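You operate a simulated robot arm through the tools that you are given. There is no shell and no other tool.

You run a simulated robot arm. Do the job below in one go: nothing can be reset, and whatever is moved stays where it is left.

JOB
Steam the rice sheet till the window shows set.
Fine: slide the tray in, open the red stub lever, shut it at set, let the box cool under 60 C, draw the tray out.
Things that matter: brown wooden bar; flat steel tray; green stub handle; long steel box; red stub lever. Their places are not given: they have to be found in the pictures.

Only the result counts: the job must be done as asked and must still hold three seconds after the hand-in. Knocking over, shifting, dropping, spilling or breaking anything else fails it. Flat cloth is picked up by pressing the open fingertips on it (5 to 10 N) and closing them slowly along it; thin cloth reads only 2 to 8 mm in the jaws.

ROBOT AND FRAMES
A 6-joint arm with a two-finger parallel gripper, fixed in place. Base frame: the origin is on the floor under the middle of its stand, x ahead of it, y to its left, z up. Units: cm, rad, N and s.
With the tool pointing down near the work surface it reaches from about 26 to 68 cm from the base axis. Its first joint turns from -1.152 to 1.152 rad. Payload 2.9 kg.
The TCP is the grasp point between the finger pads, 3 cm short of the fingertips. In the tool frame z runs along the fingers and y along their closing line. The gripper opens to 11 cm. The fingers are 2 cm wide and 1 cm thick; the gripper's body (4.8 by 11.2 cm) begins 5.5 cm behind the TCP.
Orientation is that of the tool frame in the base frame, as a unit quaternion [x, y, z, w]. With the fingers straight down and closing along the base's y, the tool's x points along the base's -x, its y along +y and its z along -z.

CONTROLS
- The arm moves only by the tool send_rows. Its argument "commands" is a list of rows, each a list of 6 numbers: the shift along the tool's x, y, z in cm, then the turn, a rotation vector about the tool's x, y, z in rad. In form: [[dx, dy, dz, wx, wy, wz], ...]. A call has 1 to 20 rows; each row shifts and turns the commanded pose from where the row before left it, along the tool's axes as they then stand. "claw" is the opening, from 0 (shut) to 1 (fully open), set as the call begins (left out, the last holds). Each row takes 0.2 s and may step no farther than 5 cm and 0.15 rad from the row before; otherwise, or with a gripper value out of range, the whole call is refused. Where a pose cannot be reached the arm comes as near as it can. A force on the tool above 40 N (or 10 N above the force at the start of the call, whichever is more), or a blocked arm, ends the call early, and 0.2 s more pass. The fingers move at their own pace (about 10.8 cm/s each) and stop on an object; they squeeze with about 35 N. The grip force told is the motor's: it shows also when the fingers shut on nothing. Time passes only in rows, and 0.2 s behind the last, so rows that do not move let the fingers close. It gives the time, the measured TCP pose, the force on the tool (base axes), the opening and the grip force at its end, in the units of the frame above (readings bear some noise), with the torque about the TCP (base axes, N m) and any sound that the robot's microphone picked up, and new pictures: "show" is both (left out), scene, wrist or none.
- Cameras (640 x 400 px; columns grow to the right, rows downward): "scene" is fixed at [8.02, 44.01, 137.7]; the picture's right is [-0.71, -0.70, 0.00], its down [-0.44, 0.45, -0.77] and it looks along [0.54, -0.55, -0.63] (base axes); focal length 229 px, centre (320, 200). "wrist" rides on the gripper at [7.2, 1.7, -10.3] in the tool frame; the picture's right is [-0.23, 0.97, 0.00], its down [-0.76, -0.18, -0.62] and it looks along [-0.61, -0.14, 0.78] (tool axes); focal length 222 px, centre (320, 200).
- pixel_to_xyz(camera, pixels): there is no depth. For up to 12 entries [column, row, z] of the newest picture of that camera ("zoom" is the newest enlarged one), the place [x, y] in the base frame at which the ray of that pixel passes the height z, good to about 0.2 cm. No time passes.
- close_up(camera, box): a new picture of the part [left, top, right, bottom] of that camera's present view, enlarged. No time passes.
- close_job(): hands the job in; it is judged then, once.

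Open the gripper and draw the arm clear of the work before you hand the job in, unless the task says otherwise.

The tools are called as name(argument=value, ...) on one line, values as JSON. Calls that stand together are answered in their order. send_rows: Moves the arm, as the interface text tells. Its arguments: {"type":"object","properties":{"commands":{"type":"array","items":{"type":"array","items":{"type":"number"}}},"claw":{"type":"number"},"show":{"type":"string","enum":["both","scene","wrist","none"]}},"required":["commands"]} The other tools are called the same way: pixel_to_xyz (camera, pixels) gives the place at which the rays of pixels pass given heights; close_up (camera, box) takes an enlarged picture of a part of a camera's view; close_job () hands the job in.

At the start:

```text
time_s: 0.0
tcp_pos: [38.82, 3.11, 123.09]
ee_rot: [0.0, 1.0, 0.001, 0.0]
contact_force: [0.4, 0.0, -0.2]
moment: [-0.01, 0.01, 0.05]
gripper_width: 11.02
grip_force: 0.0
```

scene: 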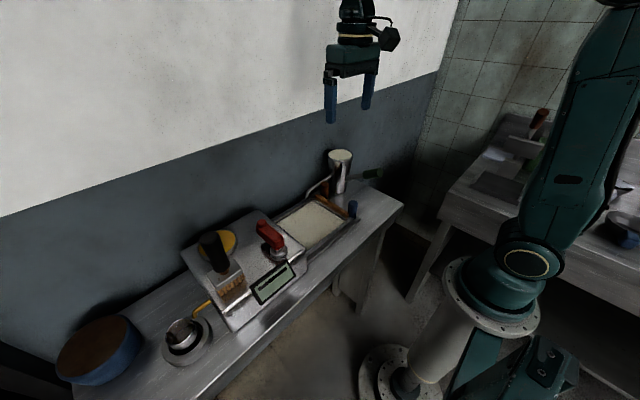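
wrist: 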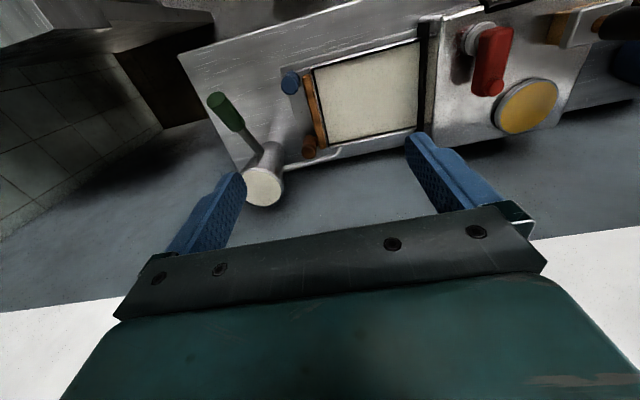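

The scene shows the steel box with a red lever (~270,237), a display (~272,283), and a tray with a white sheet (~312,225). I'll enlarge the pictures to see details first.

close_up(camera="scene", box=[220, 130, 420, 255])

close_up(camera="scene", box=[160, 210, 340, 340])

close_up(camera="wrist", box=[180, 0, 640, 220])

```text
3.20 times, centred on (320, 192) of scene
```

zoom: 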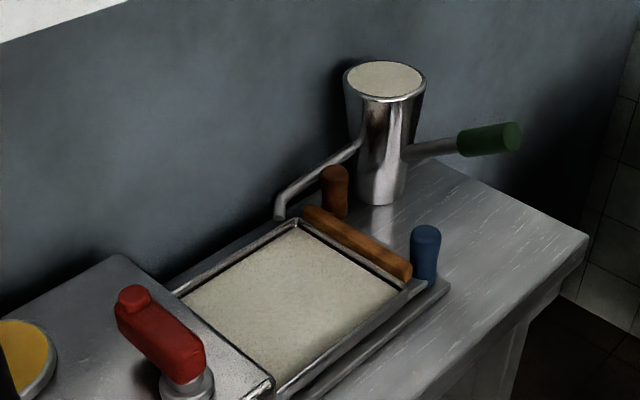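

```text
3.08 times, centred on (250, 275) of scene
```

zoom: 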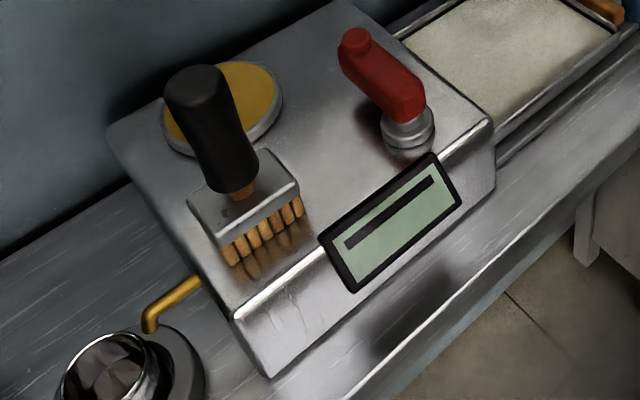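

```text
1.39 times, centred on (410, 110) of wrist
```

zoom: 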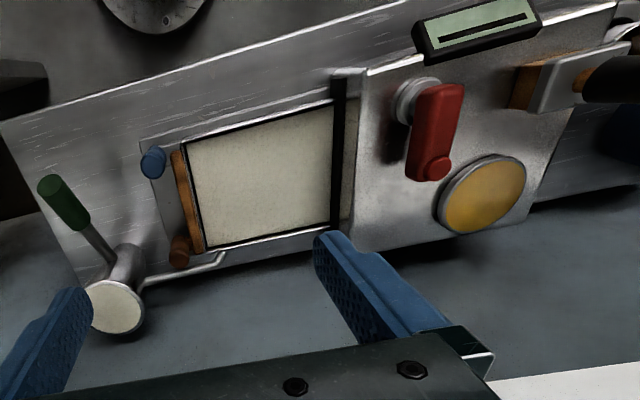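

The box has a red lever with a knob end, a display, a yellow dial and a brush lying on it; the tray with the wooden bar is out on the right. I'll triangulate key points from both cameras at several heights.

pixel_to_xyz(camera="scene", pixels=[[261.6, 223, 80], [261.6, 223, 90], [261.6, 223, 100], [278, 256, 80], [278, 256, 90], [278, 256, 100], [317, 197, 80], [317, 197, 90], [317, 197, 100], [348, 214, 80], [348, 214, 90], [348, 214, 100]])

pixel_to_xyz(camera="wrist", pixels=[[490.5, 120.8, 80], [490.5, 120.8, 90], [490.5, 120.8, 100], [479, 68, 80], [479, 68, 90], [479, 68, 100], [322, 176, 80], [322, 176, 90], [322, 176, 100], [306, 110, 80], [306, 110, 90], [306, 110, 100]])

```text
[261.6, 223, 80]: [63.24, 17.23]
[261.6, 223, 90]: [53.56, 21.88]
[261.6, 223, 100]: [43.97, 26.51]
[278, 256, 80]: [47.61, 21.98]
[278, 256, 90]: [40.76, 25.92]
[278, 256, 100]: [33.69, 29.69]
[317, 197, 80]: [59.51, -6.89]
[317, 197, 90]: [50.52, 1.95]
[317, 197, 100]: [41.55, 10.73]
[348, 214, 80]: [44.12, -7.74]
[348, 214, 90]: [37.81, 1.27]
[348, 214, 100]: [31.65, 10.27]
```

```text
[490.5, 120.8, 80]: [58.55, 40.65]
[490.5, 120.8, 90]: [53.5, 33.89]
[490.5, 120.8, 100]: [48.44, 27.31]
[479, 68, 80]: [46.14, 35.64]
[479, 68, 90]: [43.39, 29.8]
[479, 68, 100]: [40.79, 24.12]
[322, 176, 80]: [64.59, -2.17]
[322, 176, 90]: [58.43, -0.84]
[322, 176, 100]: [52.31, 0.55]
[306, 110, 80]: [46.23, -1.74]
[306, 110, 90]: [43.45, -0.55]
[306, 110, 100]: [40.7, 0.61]
```

The wrist close-up was padded vertically so my pixel rows were off; I'll redo the wrist points using the zoom frame directly.

pixel_to_xyz(camera="zoom", pixels=[[433, 167, 90], [433, 167, 100], [405, 98, 90], [405, 98, 100], [203, 247, 80], [203, 247, 90], [178, 155, 80], [178, 155, 90], [153, 160, 90], [115, 305, 100], [50, 188, 100], [50, 188, 90]])

pixel_to_xyz(camera="scene", pixels=[[261.6, 223, 95], [278, 252, 90], [278, 252, 95], [317, 196, 85], [347.5, 215, 85], [353, 203, 90], [340, 155, 100], [340, 155, 105], [380, 172, 95], [380, 172, 90], [403, 204, 80], [403, 204, 85]])

```text
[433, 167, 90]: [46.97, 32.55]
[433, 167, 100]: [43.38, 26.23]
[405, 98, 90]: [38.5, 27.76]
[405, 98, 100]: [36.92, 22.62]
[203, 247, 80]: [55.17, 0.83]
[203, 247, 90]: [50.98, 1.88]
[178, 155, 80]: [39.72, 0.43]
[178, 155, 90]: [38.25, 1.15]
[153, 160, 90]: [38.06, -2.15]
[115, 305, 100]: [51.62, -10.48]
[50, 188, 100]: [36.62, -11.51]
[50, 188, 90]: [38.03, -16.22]
```

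```text
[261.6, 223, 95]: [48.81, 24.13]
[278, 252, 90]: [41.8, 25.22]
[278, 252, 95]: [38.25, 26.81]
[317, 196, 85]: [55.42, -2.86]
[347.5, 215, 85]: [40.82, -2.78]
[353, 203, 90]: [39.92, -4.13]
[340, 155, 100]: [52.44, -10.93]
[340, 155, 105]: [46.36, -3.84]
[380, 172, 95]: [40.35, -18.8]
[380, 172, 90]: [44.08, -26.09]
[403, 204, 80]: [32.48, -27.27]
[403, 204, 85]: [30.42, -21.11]
```

The points agree: lever knob near (43.5, 26.3, 100), hub near (38, 26, 94), tray bar from (38, 1.2) to (51, 1.9) at z≈90, jug near (52, −11) with the green handle. I'll lower the arm a little to look closer with the wrist camera.

send_rows(commands=[[0.7, -1, 2.5, 0, 0, 0], [0.7, -1, 2.5, 0, 0, 0], [0.7, -1, 2.5, 0, 0, 0], [0.7, -1, 2.5, 0, 0, 0], [0.7, -1, 2.5, 0, 0, 0], [0, 0, 0, 0, 0, 0]], show="both")

```text
time_s: 1.4
tcp_pos: [35.35, -1.8, 110.66]
ee_rot: [0.0, 1.0, 0.0, 0.0]
contact_force: [-0.5, 0.5, -0.4]
moment: [-0.02, 0.01, 0.0]
gripper_width: 10.99
grip_force: 0.1
```

scene: 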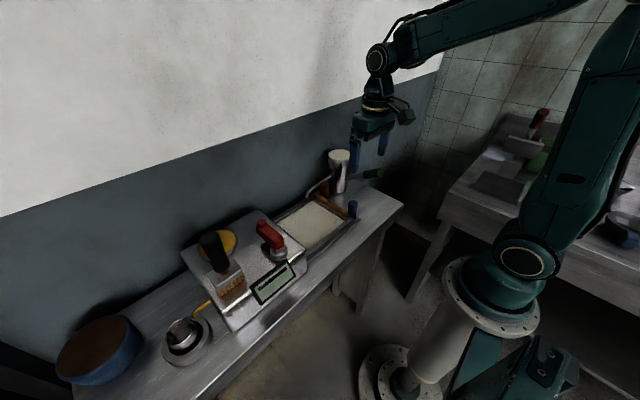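
wrist: 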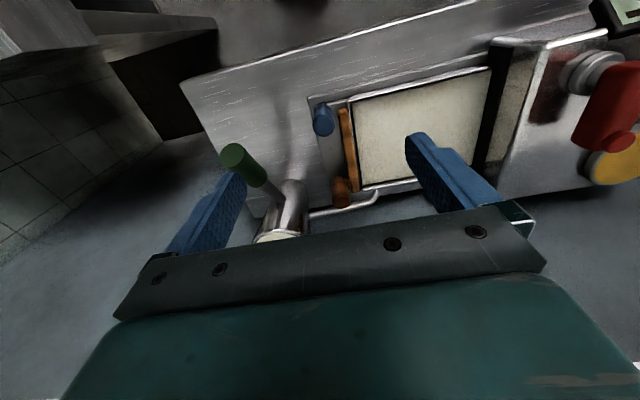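

close_up(camera="wrist", box=[210, 40, 530, 240])

close_up(camera="wrist", box=[290, 80, 418, 160])

close_up(camera="scene", box=[460, 90, 640, 230])

```text
2.00 times, centred on (370, 140) of wrist
```

zoom: 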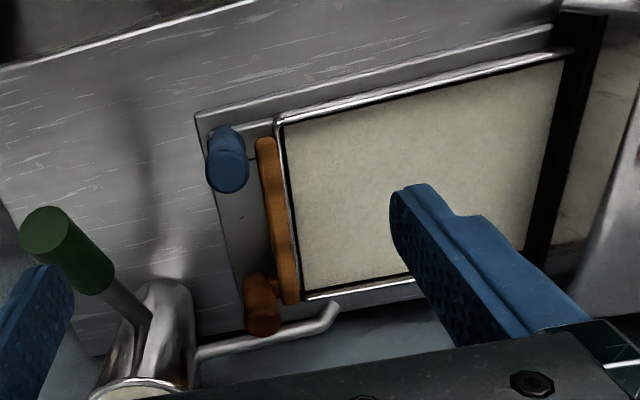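

```text
5.00 times, centred on (354, 120) of wrist
```

zoom: 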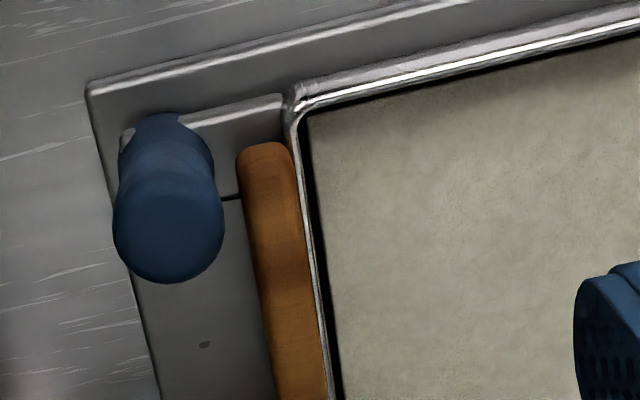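

```text
2.86 times, centred on (550, 160) of scene
```

zoom: 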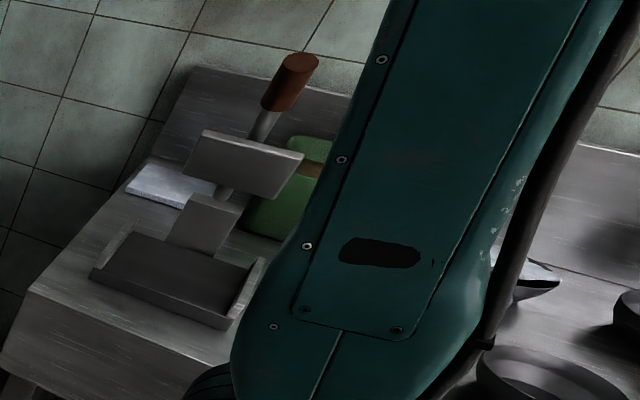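

The tray sits on a track plate with a blue peg at the front and a brown peg at the back by the bar; the green handle belongs to the batter jug. I'll go in a bit lower and nearer for a clearer view of the bar, pegs and spout.

send_rows(commands=[[1.3, -0.5, 2, 0, 0, 0], [1.3, -0.5, 2, 0, 0, 0], [1.3, -0.5, 2, 0, 0, 0], [1.3, -0.5, 2, 0, 0, 0], [0, 0, 0, 0, 0, 0]], show="wrist")

```text
time_s: 2.6
tcp_pos: [30.11, -3.7, 102.55]
ee_rot: [0.001, 1.0, 0.0, 0.0]
contact_force: [0.3, -0.7, -0.2]
moment: [-0.04, 0.02, -0.02]
gripper_width: 11.02
grip_force: 0.1
```

wrist: 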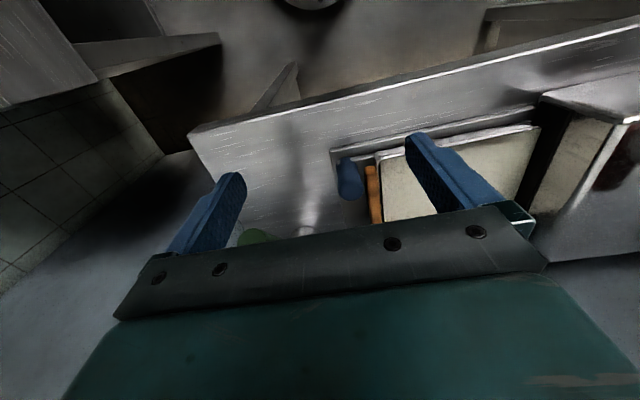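

The gripper body blocks the lower half of the wrist view, so I'll raise and move forward so the bar and jug fall in the upper half of the picture.

send_rows(commands=[[0, 0, -3, 0, 0, 0], [0, 0, -3, 0, 0, 0], [-3, 0, 0, 0, 0, 0], [-3, 0, 0, 0, 0, 0], [-3, 0, 0, 0, 0, 0], [-3, 0, 0, 0, 0, 0], [0, 0, 0, 0, 0, 0]], show="wrist")

close_up(camera="wrist", box=[220, 0, 460, 150])

```text
time_s: 4.2
tcp_pos: [42.23, -3.68, 108.63]
ee_rot: [0.0, 1.0, 0.001, 0.0]
contact_force: [-0.2, 0.3, 1.0]
moment: [0.02, 0.02, 0.02]
gripper_width: 11.01
grip_force: 0.1
```

wrist: 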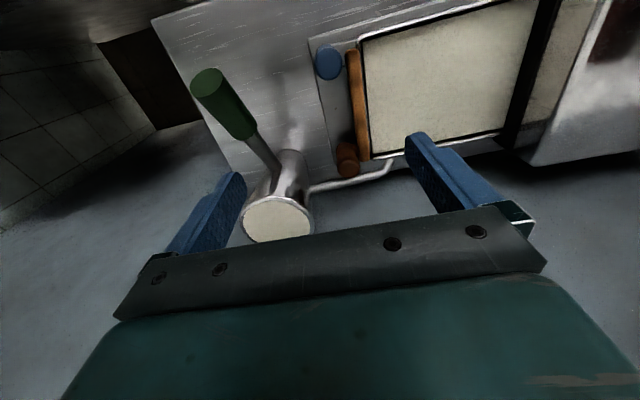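

```text
2.67 times, centred on (340, 75) of wrist
```

zoom: 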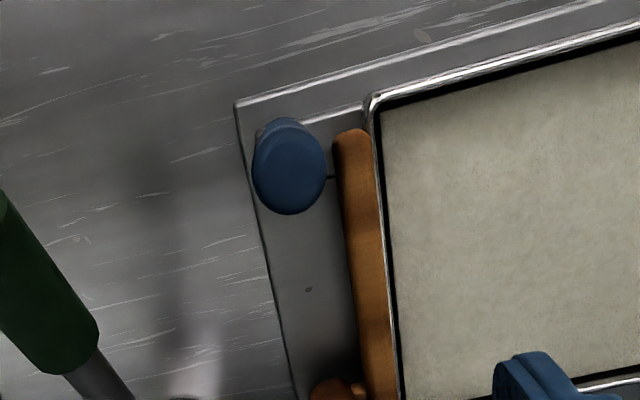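

close_up(camera="wrist", box=[310, 125, 406, 185])

close_up(camera="scene", box=[305, 180, 369, 220])

close_up(camera="wrist", box=[180, 50, 400, 245])

```text
6.67 times, centred on (358, 155) of wrist
```

zoom: 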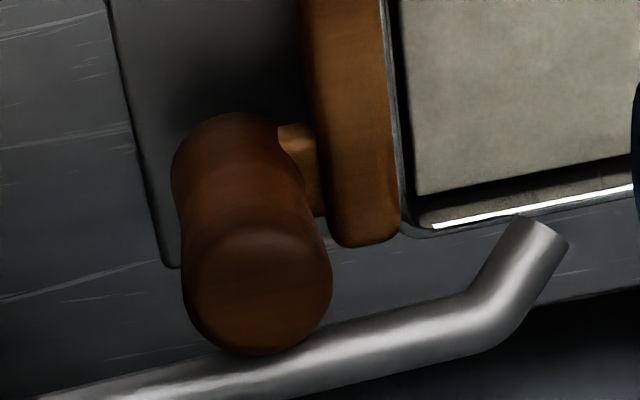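

```text
10.00 times, centred on (337, 200) of scene
```

zoom: 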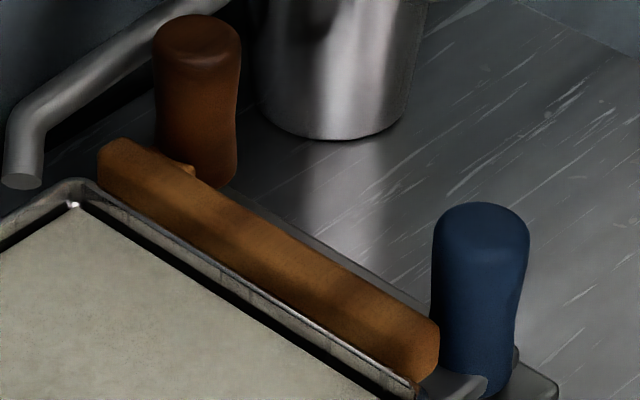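

```text
2.05 times, centred on (290, 148) of wrist
```

zoom: 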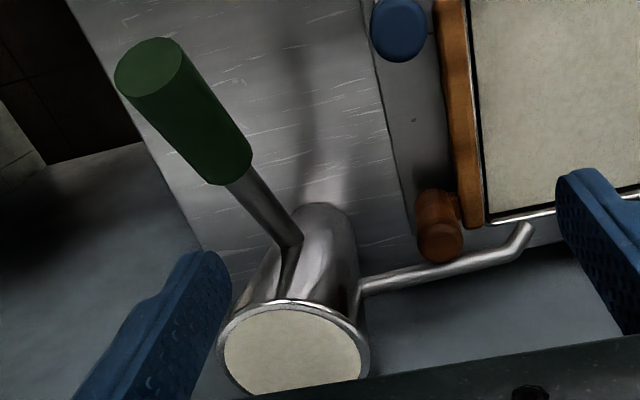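

The brown peg is joined to the wooden bar by a wooden lug, so it's the tray's grip. Now I'll check the display window (scene ~272,283) and the red lever closely.

close_up(camera="scene", box=[244, 258, 308, 308])

close_up(camera="scene", box=[170, 205, 300, 286])

close_up(camera="scene", box=[250, 185, 346, 260])

```text
8.00 times, centred on (276, 283) of scene
```

zoom: 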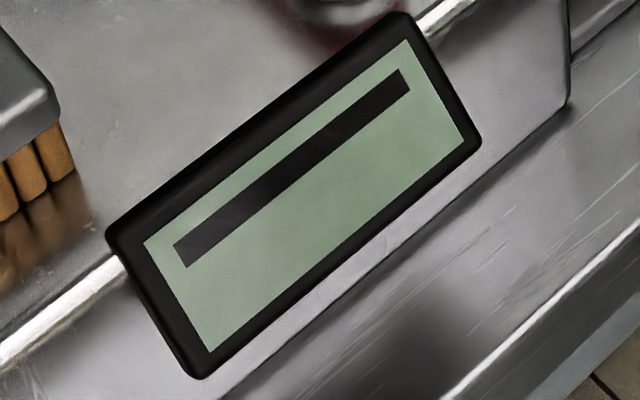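

```text
4.92 times, centred on (235, 246) of scene
```

zoom: 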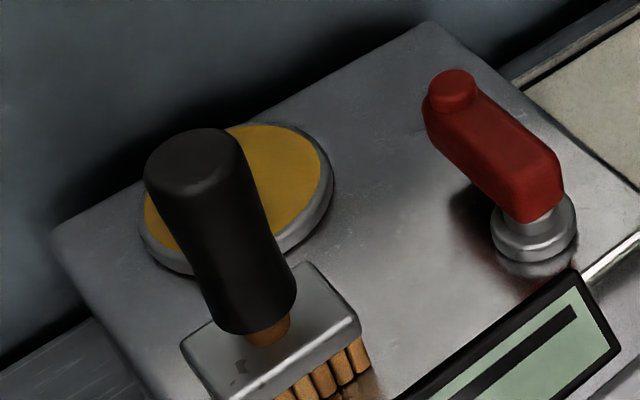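

```text
5.33 times, centred on (298, 222) of scene
```

zoom: 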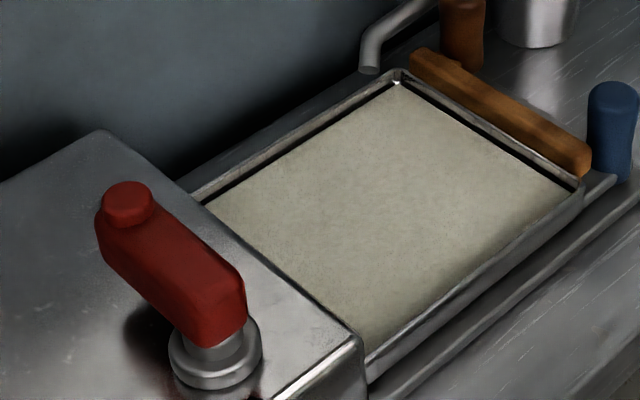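

Now I'll triangulate the brown peg, spout tip, jug top and blue peg from the present pictures.

pixel_to_xyz(camera="scene", pixels=[[307.2, 198, 90], [307.2, 198, 95], [324.8, 183.5, 90], [324.8, 183.5, 95], [353.5, 201.5, 90], [353.5, 201.5, 95], [325, 198, 86], [325, 198, 88], [316, 195, 88], [316, 195, 92], [347, 217, 88], [347, 217, 92]])

pixel_to_xyz(camera="wrist", pixels=[[392.5, 160, 90], [392.5, 160, 95], [348.7, 163, 90], [348.7, 163, 95], [328.8, 67, 90], [328.8, 67, 95], [343, 143, 86], [343, 143, 88], [362, 155, 88], [362, 155, 92], [350, 52, 88], [350, 52, 92]])

```text
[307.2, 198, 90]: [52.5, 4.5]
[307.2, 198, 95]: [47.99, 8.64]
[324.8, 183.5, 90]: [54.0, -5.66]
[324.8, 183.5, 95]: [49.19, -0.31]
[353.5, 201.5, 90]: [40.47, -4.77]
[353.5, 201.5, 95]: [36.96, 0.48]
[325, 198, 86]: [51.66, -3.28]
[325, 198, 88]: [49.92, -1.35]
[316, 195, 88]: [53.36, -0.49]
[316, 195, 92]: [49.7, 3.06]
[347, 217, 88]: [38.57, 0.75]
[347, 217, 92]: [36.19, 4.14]
```

```text
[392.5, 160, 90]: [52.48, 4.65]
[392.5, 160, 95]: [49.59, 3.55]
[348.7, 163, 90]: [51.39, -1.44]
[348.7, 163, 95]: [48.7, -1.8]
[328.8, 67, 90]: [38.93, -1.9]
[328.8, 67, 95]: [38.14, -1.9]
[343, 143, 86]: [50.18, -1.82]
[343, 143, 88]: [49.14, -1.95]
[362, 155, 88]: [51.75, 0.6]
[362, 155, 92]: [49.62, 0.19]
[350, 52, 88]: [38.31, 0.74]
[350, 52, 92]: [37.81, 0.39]
```

Findings: brown peg ≈(49.5, −1.6), top z≈94; bar y≈0.3–1.5, top ≈89.5; spout tip ≈(52.5, 4.6, 90); jug rim edge near y≈−6. Now I'll move over toward the box at a safe height to inspect the lever, dial and window.

send_rows(commands=[[0, 2, -1, 0, 0, 0], [0, 3, -1, 0, 0, 0], [0, 3, 0, 0, 0, 0], [0, 3, 0, 0, 0, 0], [0, 3, 0, 0, 0, 0], [0, 3, 0, 0, 0, 0], [0, 3, 0, 0, 0, 0], [0, 0, 0, 0, 0, 0]], show="wrist")

close_up(camera="wrist", box=[330, 0, 640, 194])

```text
time_s: 6.0
tcp_pos: [41.99, 16.3, 110.53]
ee_rot: [-0.001, 1.0, 0.0, 0.001]
contact_force: [0.5, 0.9, -0.3]
moment: [0.01, 0.01, -0.01]
gripper_width: 11.02
grip_force: 0.1
```

wrist: 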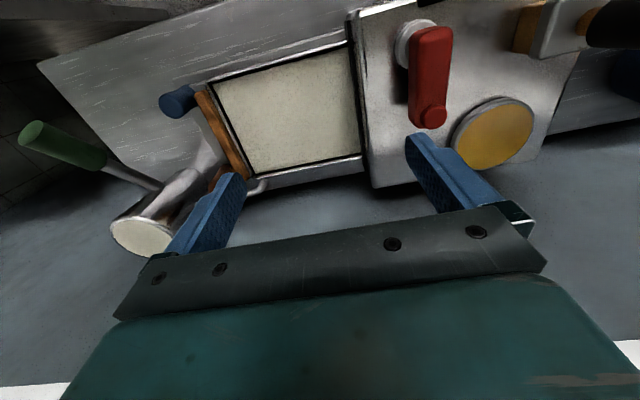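

```text
2.06 times, centred on (485, 97) of wrist
```

zoom: 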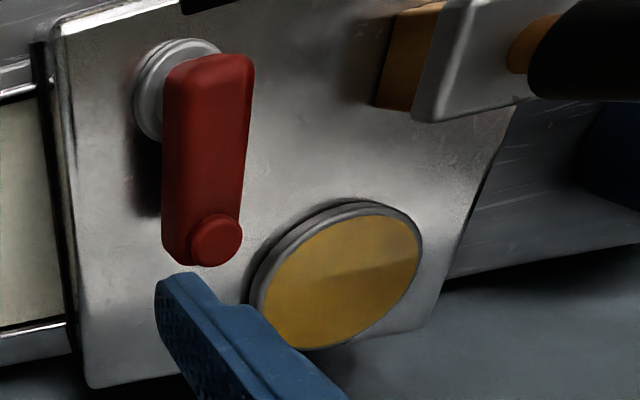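

The lever pivots on a hub at its near (low-x) end with a stub knob at the far end; the dial is plain yellow. Next I close the fingers and come down between the two pegs, just outside the bar (x≈44.3, y≈−2.4), to push the tray in.

send_rows(commands=[[-0.3, -2.7, 0, 0, 0, 0], [-0.4, -2.7, 0, 0, 0, 0], [-0.4, -2.7, 0, 0, 0, 0], [-0.4, -2.7, 0, 0, 0, 0], [-0.4, -2.7, 0, 0, 0, 0], [-0.4, -2.7, 0, 0, 0, 0], [0, -2.5, 0, 0, 0, 0], [0, 0, 2.5, 0, 0, 0], [0, 0, 2.5, 0, 0, 0], [0, 0, 2.5, 0, 0, 0], [0, 0, 2.5, 0, 0, 0], [0, 0, 2.5, 0, 0, 0], [0, 0, 0, 0, 0, 0]], claw=0, show="both")

close_up(camera="scene", box=[290, 140, 400, 230])

close_up(camera="wrist", box=[220, 60, 460, 210])

```text
time_s: 8.8
tcp_pos: [44.21, -2.5, 97.95]
ee_rot: [0.001, 1.0, 0.0, -0.001]
contact_force: [0.1, 0.6, -0.3]
moment: [0.01, 0.01, 0.03]
gripper_width: 0.01
grip_force: 34.6
```

scene: 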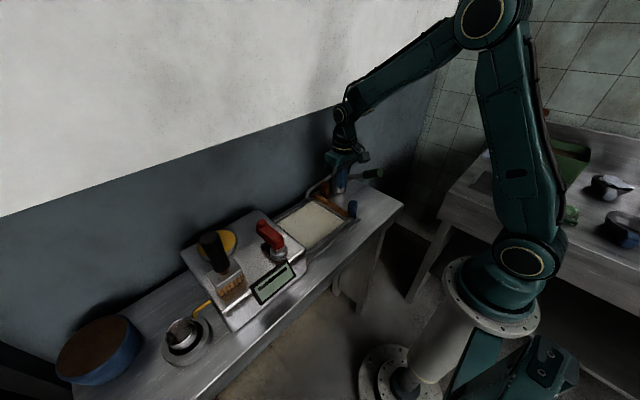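
wrist: 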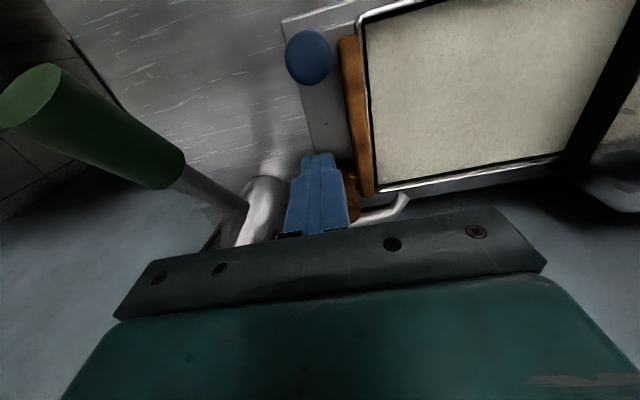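

```text
4.44 times, centred on (345, 185) of scene
```

zoom: 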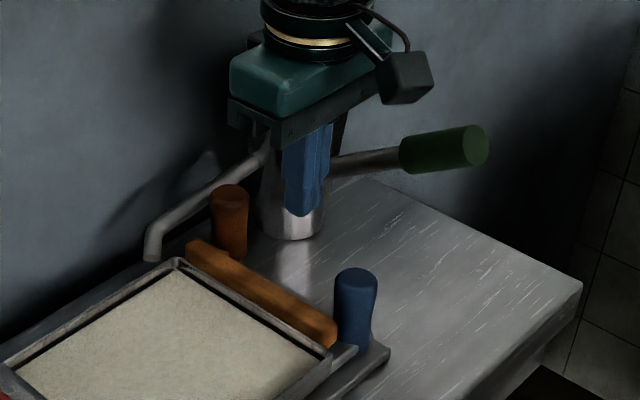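

```text
2.67 times, centred on (340, 135) of wrist
```

zoom: 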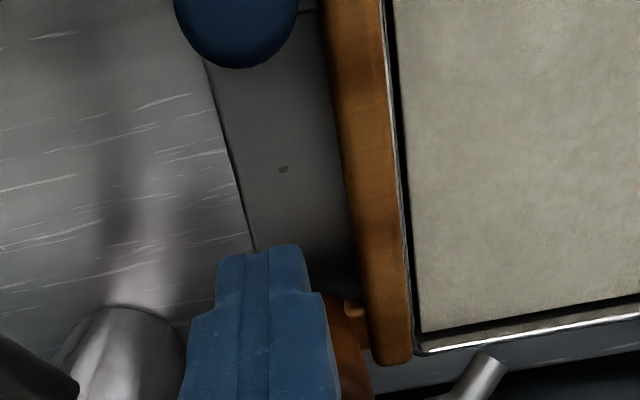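

pixel_to_xyz(camera="wrist", pixels=[[345.6, 116, 89.5], [345.6, 116, 88], [363, 110, 89.5], [304.5, 116, 86], [304.5, 116, 85], [365, 190, 89.5], [345, 40, 89.5], [308, 55, 92.7]])

pixel_to_xyz(camera="zoom", pixels=[[335, 150, 89.5], [335, 150, 88], [370, 200, 89.5], [225, 150, 86], [225, 150, 84]])

pixel_to_xyz(camera="scene", pixels=[[360, 219, 84], [360, 219, 86], [404, 205, 84], [404, 205, 86], [305.5, 249.7, 90], [305.5, 249.7, 93], [256.7, 209.7, 90], [256.7, 209.7, 93]])

```text
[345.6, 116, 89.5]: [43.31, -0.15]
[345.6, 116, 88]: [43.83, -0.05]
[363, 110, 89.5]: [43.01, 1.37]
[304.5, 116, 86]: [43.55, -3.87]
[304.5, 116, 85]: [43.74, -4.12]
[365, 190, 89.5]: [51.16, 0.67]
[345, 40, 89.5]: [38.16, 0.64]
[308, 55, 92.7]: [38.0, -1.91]
```

```text
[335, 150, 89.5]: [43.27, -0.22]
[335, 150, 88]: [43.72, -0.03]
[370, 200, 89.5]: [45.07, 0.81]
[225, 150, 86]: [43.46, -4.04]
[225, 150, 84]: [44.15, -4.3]
```

```text
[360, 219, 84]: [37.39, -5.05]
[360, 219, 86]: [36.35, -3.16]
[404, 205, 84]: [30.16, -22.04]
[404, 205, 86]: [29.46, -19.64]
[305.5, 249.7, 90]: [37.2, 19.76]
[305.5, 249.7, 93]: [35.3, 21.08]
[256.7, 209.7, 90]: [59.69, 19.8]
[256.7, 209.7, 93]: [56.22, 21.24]
```

Bar outer face is at y≈−0.2 (z≈89.5) and the box end face at y≈20. I'll descend to TCP z≈91.2 beside the bar and then nudge into contact.

send_rows(commands=[[0, 0, 2, 0, 0, 0], [0, 0, 2, 0, 0, 0], [0, 0, 1.5, 0, 0, 0], [0, 0, 1.2, 0, 0, 0], [0, 0.5, 0, 0, 0, 0], [0, 0.5, 0, 0, 0, 0], [0, 0.5, 0, 0, 0, 0], [0, 0.5, 0, 0, 0, 0], [0, 0, 0, 0, 0, 0]], show="both")

```text
time_s: 10.8
tcp_pos: [44.35, -0.54, 91.36]
ee_rot: [0.0, 1.0, 0.0, 0.001]
contact_force: [-0.4, -2.2, 2.2]
moment: [-0.03, 0.02, -0.02]
gripper_width: 0.0
grip_force: 35.0
```

scene: 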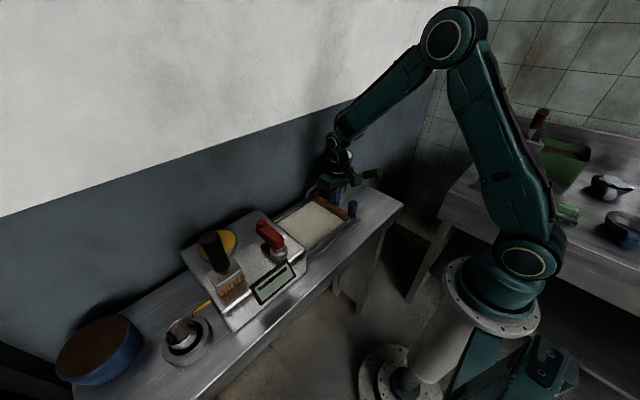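
wrist: 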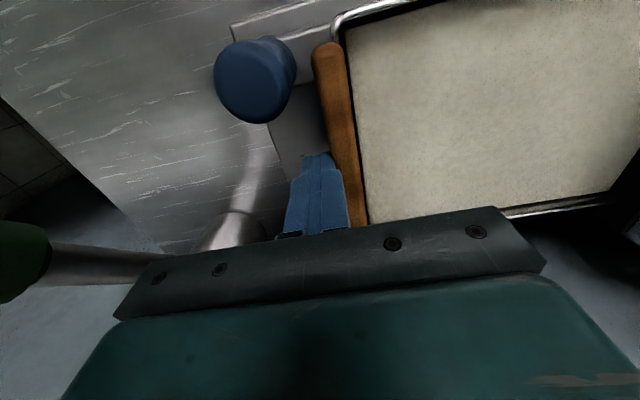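

Light contact (−2.2 N in y). Let me look closely at how the blue peg's tab joins before pushing.

close_up(camera="wrist", box=[200, 0, 400, 125])

close_up(camera="scene", box=[310, 175, 374, 225])

```text
3.20 times, centred on (300, 62) of wrist
```

zoom: 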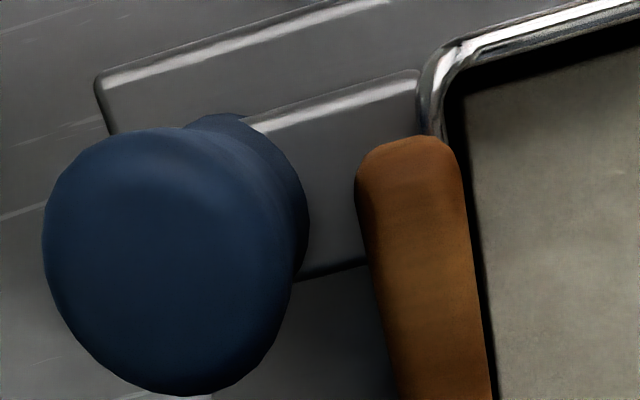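

```text
8.00 times, centred on (342, 200) of scene
```

zoom: 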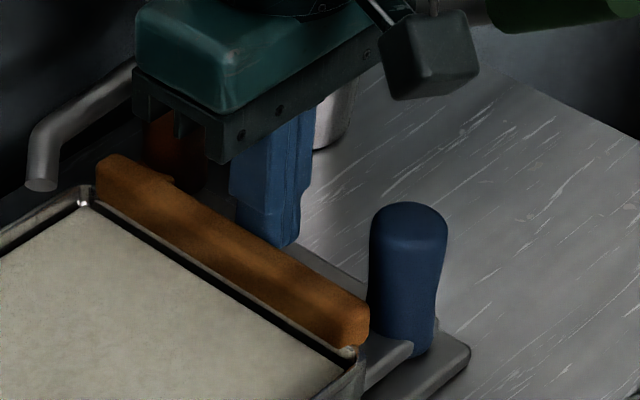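

The blue peg stands on a steel tab fixed to the tray, so it travels with it. I'll push the bar gently in +y at about 3.5 cm/s.

send_rows(commands=[[0, 0.4, 0, 0, 0, 0], [0, 0.6, 0, 0, 0, 0], [0, 0.7, 0, 0, 0, 0], [0, 0.7, 0, 0, 0, 0], [0, 0.7, 0, 0, 0, 0], [0, 0.7, 0, 0, 0, 0], [0, 0.7, 0, 0, 0, 0], [0, 0.7, 0, 0, 0, 0], [0, 0.7, 0, 0, 0, 0], [0, 0.7, 0, 0, 0, 0], [0, 0.4, 0, 0, 0, 0], [0, 0, 0, 0, 0, 0]], show="both")

close_up(camera="scene", box=[250, 170, 378, 250])

```text
time_s: 13.4
tcp_pos: [44.42, 6.44, 91.4]
ee_rot: [0.0, 1.0, 0.001, 0.0]
contact_force: [0.7, -0.6, -1.0]
moment: [0.02, -0.01, -0.04]
gripper_width: 0.0
grip_force: 35.2
```

scene: 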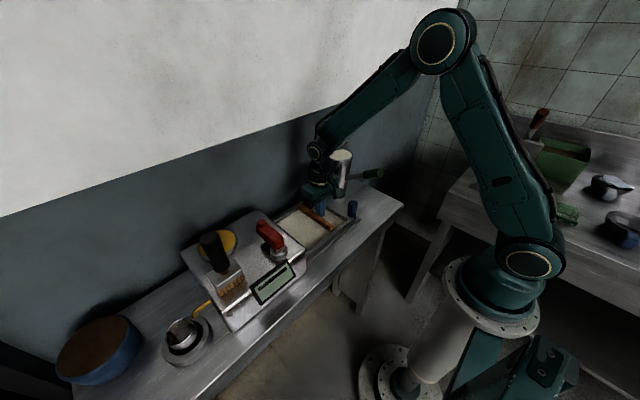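
wrist: 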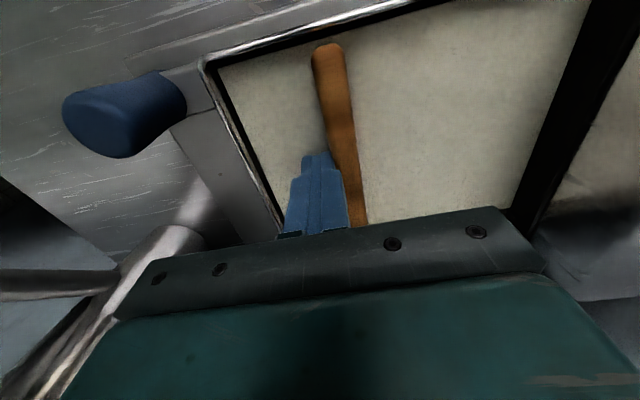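

```text
5.00 times, centred on (314, 210) of scene
```

zoom: 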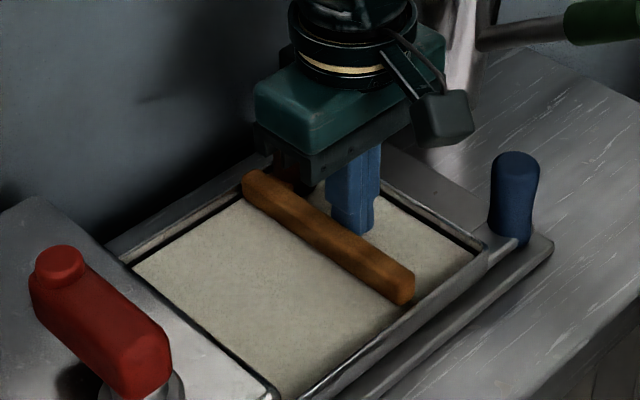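

Important: the wooden bar (with its brown peg) is a separate spreader bar that slid over the tray – the tray itself, with the blue peg, did not move. I'll study the bar and sheet closely before putting the bar back where it was.

close_up(camera="scene", box=[290, 190, 354, 230])

close_up(camera="wrist", box=[200, 0, 520, 200])

close_up(camera="scene", box=[244, 258, 308, 308])

```text
10.00 times, centred on (322, 210) of scene
```

zoom: 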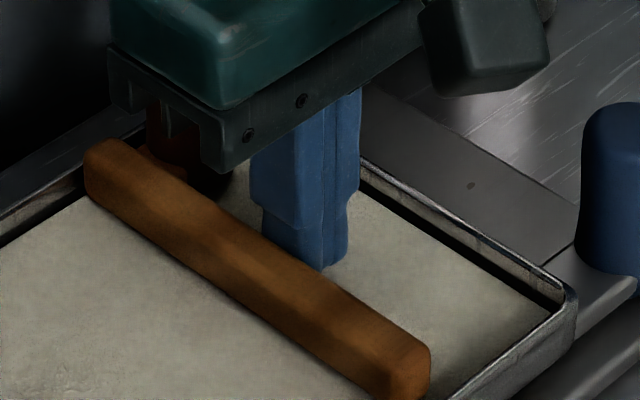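

```text
2.00 times, centred on (360, 100) of wrist
```

zoom: 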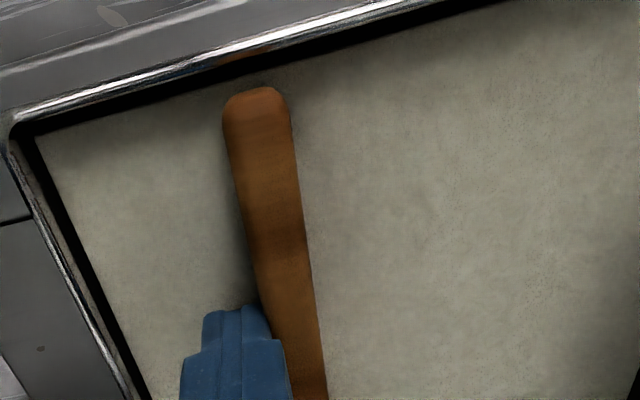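

```text
8.00 times, centred on (276, 283) of scene
```

zoom: 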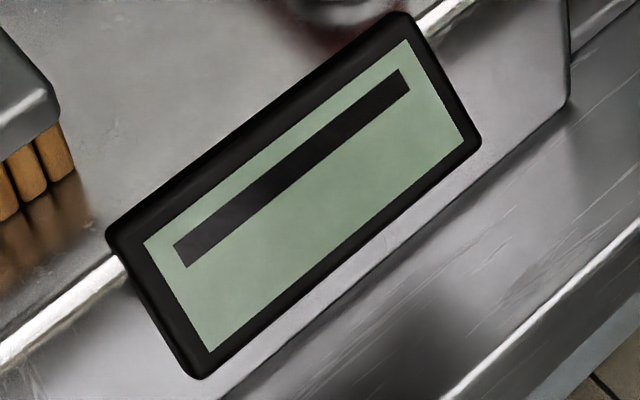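

The window is unchanged and the sheet looks intact; the bar slides easily and straight. I'll lift, come down on the bar's other (+y) side at mid length, and draw it back toward its starting place at the tray's end.

send_rows(commands=[[0, -0.4, 0, 0, 0, 0], [0, 0, -2, 0, 0, 0], [0, 0, -2.5, 0, 0, 0], [0, 2, 0, 0, 0, 0], [0, 2, 0, 0, 0, 0], [0, 1.5, 0, 0, 0, 0], [0, 0, 0, 0, 0, 0]], show="both")

close_up(camera="wrist", box=[200, 0, 520, 200])

close_up(camera="scene", box=[282, 180, 362, 230])

```text
time_s: 15.0
tcp_pos: [44.37, 11.53, 96.06]
ee_rot: [0.0, 1.0, -0.001, 0.001]
contact_force: [0.3, 0.0, 0.1]
moment: [0.0, -0.01, 0.0]
gripper_width: 0.0
grip_force: 34.7
```

scene: 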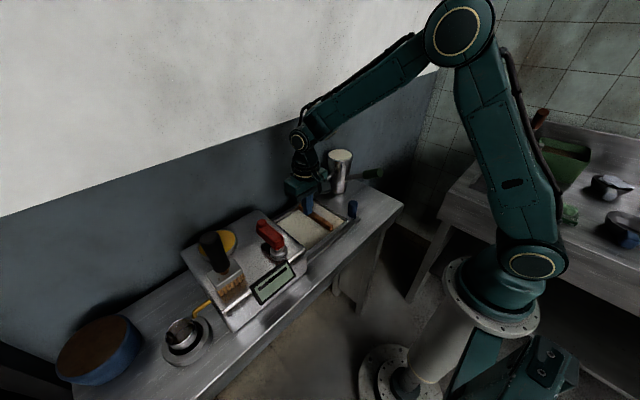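
wrist: 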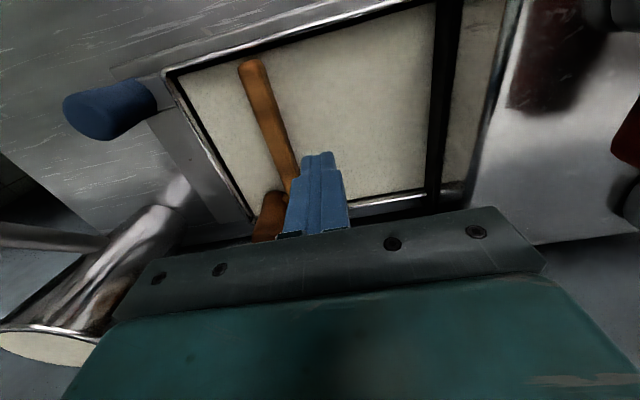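

```text
2.00 times, centred on (360, 100) of wrist
```

zoom: 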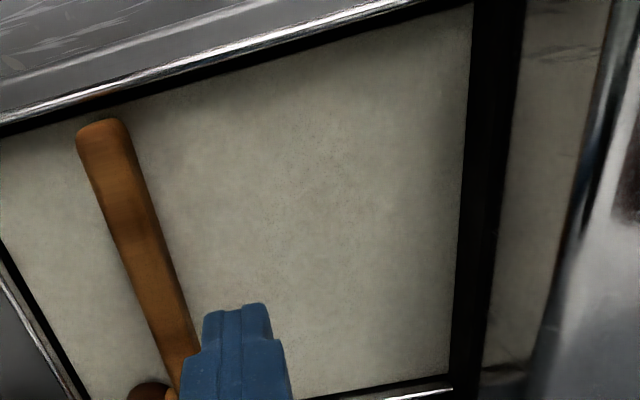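

```text
8.00 times, centred on (322, 205) of scene
```

zoom: 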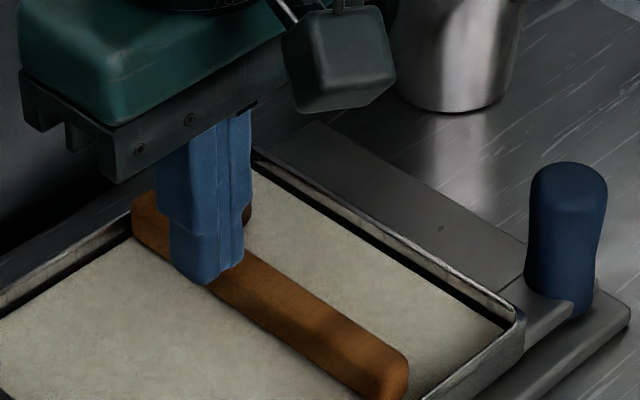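

pixel_to_xyz(camera="wrist", pixels=[[275, 100, 89.5], [275, 100, 88.5], [252, 105, 89.5], [240, 68, 89.5], [260, 62, 89.5], [282, 182, 89.5], [283, 192, 89.5], [185, 100, 88.5], [215, 150, 88.5]])

pixel_to_xyz(camera="zoom", pixels=[[405, 355, 89], [405, 355, 90], [360, 395, 88], [360, 395, 89], [520, 310, 88], [520, 310, 89], [255, 150, 88], [255, 150, 89]])

```text
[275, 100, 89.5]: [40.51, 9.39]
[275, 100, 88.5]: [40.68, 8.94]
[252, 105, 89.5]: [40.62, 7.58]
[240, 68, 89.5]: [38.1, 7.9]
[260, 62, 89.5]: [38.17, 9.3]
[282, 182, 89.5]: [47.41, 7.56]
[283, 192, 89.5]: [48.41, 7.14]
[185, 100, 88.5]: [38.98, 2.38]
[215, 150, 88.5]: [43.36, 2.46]
```

```text
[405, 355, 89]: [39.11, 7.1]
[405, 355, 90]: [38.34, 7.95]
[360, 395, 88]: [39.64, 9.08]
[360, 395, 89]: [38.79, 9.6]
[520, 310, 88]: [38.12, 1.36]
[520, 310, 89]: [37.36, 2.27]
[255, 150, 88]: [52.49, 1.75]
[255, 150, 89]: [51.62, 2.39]
```

Bar now spans y≈7.6–9.3, still parallel to x. I'll descend to TCP z≈91.6 on its +y side and draw it back toward y_TCP≈3.

send_rows(commands=[[0, 0, 1.5, 0, 0, 0], [0, 0, 1.5, 0, 0, 0], [0, 0, 1.4, 0, 0, 0], [0, -0.6, 0, 0, 0, 0], [0, -0.6, 0, 0, 0, 0], [0, -0.6, 0, 0, 0, 0], [0, -0.6, 0, 0, 0, 0], [0, -0.6, 0, 0, 0, 0], [0, -0.6, 0, 0, 0, 0], [0, -0.6, 0, 0, 0, 0], [0, -0.6, 0, 0, 0, 0], [0, -0.6, 0, 0, 0, 0], [0, -0.6, 0, 0, 0, 0], [0, -0.6, 0, 0, 0, 0], [0, -0.6, 0, 0, 0, 0], [0, -0.6, 0, 0, 0, 0], [0, 0, 0, 0, 0, 0]], show="both")

close_up(camera="scene", box=[282, 180, 362, 230])

```text
time_s: 18.6
tcp_pos: [44.37, 3.77, 91.42]
ee_rot: [0.0, 1.0, -0.001, 0.0]
contact_force: [0.1, 2.1, 0.3]
moment: [0.04, -0.03, 0.03]
gripper_width: 0.0
grip_force: 34.8
```

scene: 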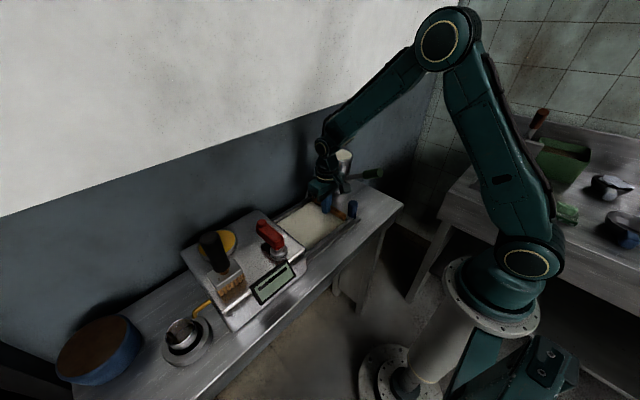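
wrist: 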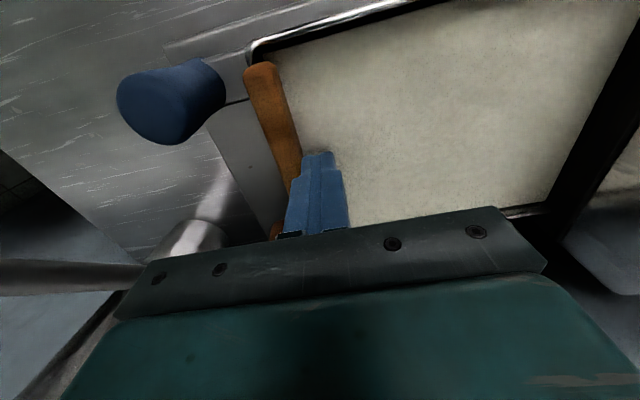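

```text
8.00 times, centred on (322, 205) of scene
```

zoom: 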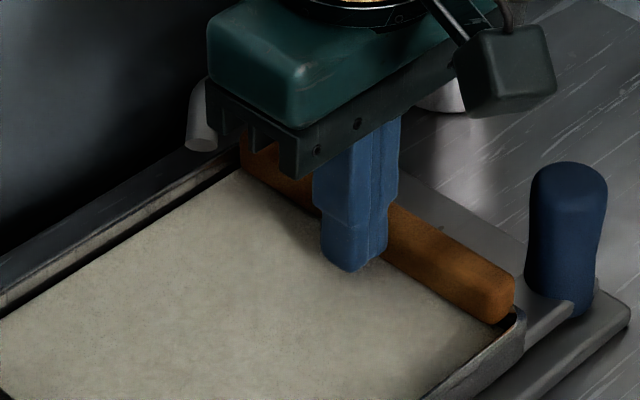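

The bar follows with ~2 N. It needs about 1.3 cm more; I'll continue in small steps.

send_rows(commands=[[0, -0.35, 0, 0, 0, 0], [0, -0.35, 0, 0, 0, 0], [0, -0.3, 0, 0, 0, 0], [0, -0.2, 0, 0, 0, 0], [0, 0, 0, 0, 0, 0]], show="both")

close_up(camera="scene", box=[282, 180, 362, 230])

close_up(camera="wrist", box=[200, 0, 400, 125])

```text
time_s: 19.8
tcp_pos: [44.44, 2.56, 91.46]
ee_rot: [0.0, 1.0, 0.0, 0.001]
contact_force: [-0.7, 2.0, -0.5]
moment: [0.03, 0.04, -0.01]
gripper_width: 0.0
grip_force: 35.2
```

scene: 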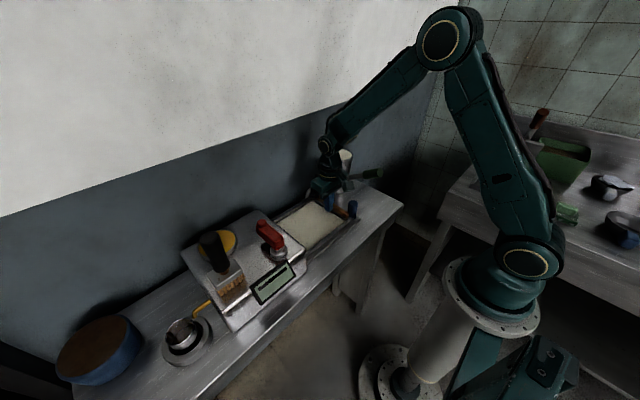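
wrist: 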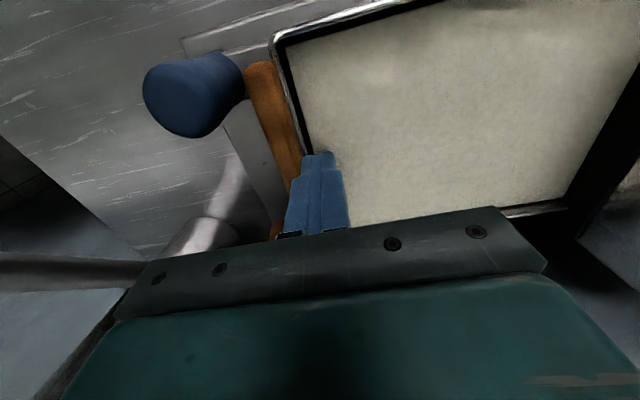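

```text
8.00 times, centred on (322, 205) of scene
```

zoom: 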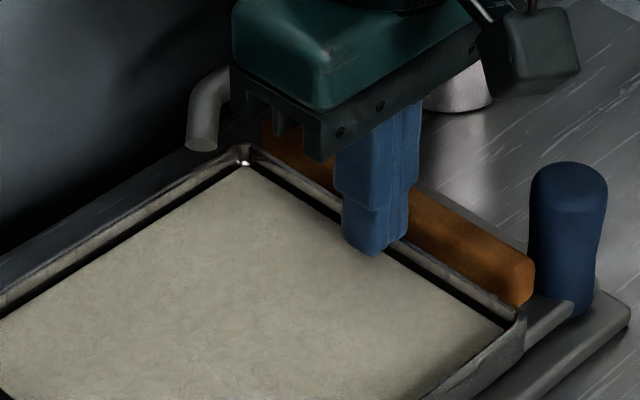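

```text
3.20 times, centred on (300, 62) of wrist
```

zoom: 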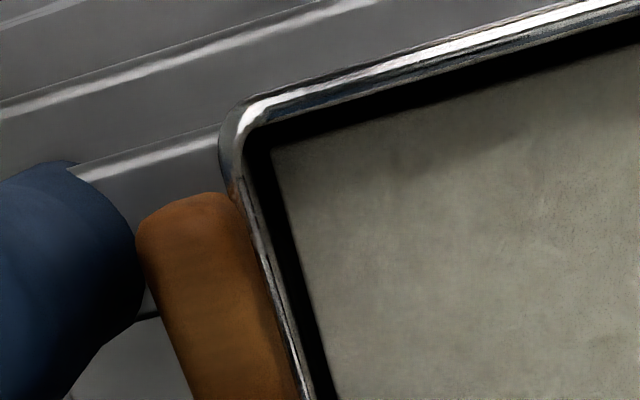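

The bar is back within ~0.2 cm of its original spot. I'll back off, lift clear, and compare against the first pictures, then measure the blue peg, which is the tray's own handle.

send_rows(commands=[[0, 0.4, 0, 0, 0, 0], [0, 0.2, -1.5, 0, 0, 0], [0, 0, -3, 0, 0, 0], [0, 0, -3, 0, 0, 0], [0.5, 1, -3, 0, 0, 0], [0.5, 1, -1.5, 0, 0, 0], [0, 0, 0, 0, 0, 0]], show="both")

close_up(camera="scene", box=[305, 180, 369, 220])

close_up(camera="wrist", box=[200, 30, 440, 180])

```text
time_s: 21.4
tcp_pos: [43.3, 5.21, 103.4]
ee_rot: [0.0, 1.0, 0.0, 0.0]
contact_force: [0.3, -0.5, 0.3]
moment: [0.0, -0.02, -0.01]
gripper_width: 0.01
grip_force: 35.1
```

scene: 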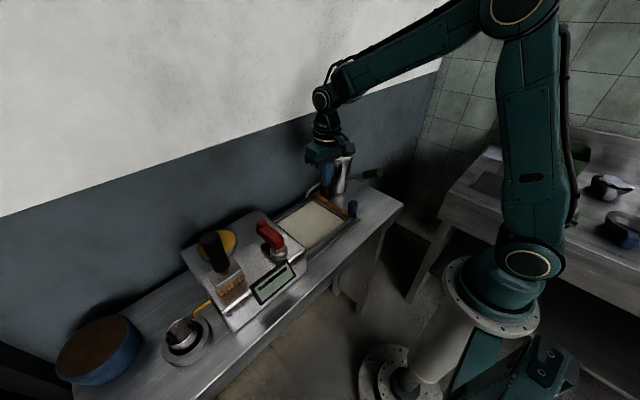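
wrist: 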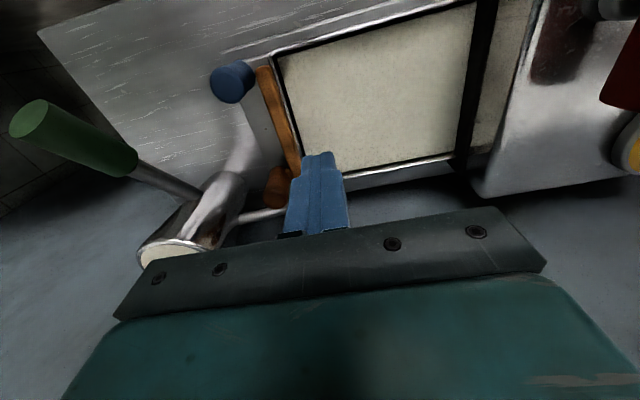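

```text
10.00 times, centred on (337, 200) of scene
```

zoom: 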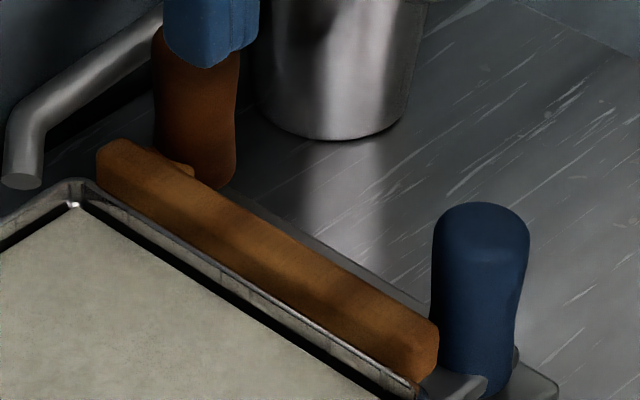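

```text
2.67 times, centred on (320, 105) of wrist
```

zoom: 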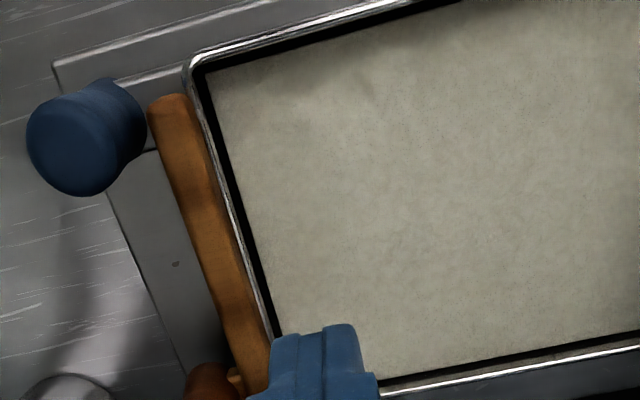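

The bar now coincides with its original pixel positions (ends at zoom (97,150) and (438,345)). Next I measure the blue peg, the tab and tray edges for gripping.

pixel_to_xyz(camera="zoom", pixels=[[72, 148, 92], [72, 148, 93], [72, 148, 94], [27, 140, 92.7], [120, 150, 92.7], [150, 110, 89.5], [148, 150, 87], [190, 60, 88.5]])

pixel_to_xyz(camera="scene", pixels=[[353.2, 201.8, 92], [353.2, 201.8, 93], [353.2, 201.8, 94], [348.5, 202.5, 93], [358, 202.5, 93], [352, 218, 87], [352, 218, 88], [346, 219, 88], [346, 219, 89]])

```text
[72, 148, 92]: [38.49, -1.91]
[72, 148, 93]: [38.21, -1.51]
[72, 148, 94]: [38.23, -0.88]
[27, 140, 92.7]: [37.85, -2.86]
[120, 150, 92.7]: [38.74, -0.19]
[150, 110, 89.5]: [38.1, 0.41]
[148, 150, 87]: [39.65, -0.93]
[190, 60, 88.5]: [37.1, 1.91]
```

```text
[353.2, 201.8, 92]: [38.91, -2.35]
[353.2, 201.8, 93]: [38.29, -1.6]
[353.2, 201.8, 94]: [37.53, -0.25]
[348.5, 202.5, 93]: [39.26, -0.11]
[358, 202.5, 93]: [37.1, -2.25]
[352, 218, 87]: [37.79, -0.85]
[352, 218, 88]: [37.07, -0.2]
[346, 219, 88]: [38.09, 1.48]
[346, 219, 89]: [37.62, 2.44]
```

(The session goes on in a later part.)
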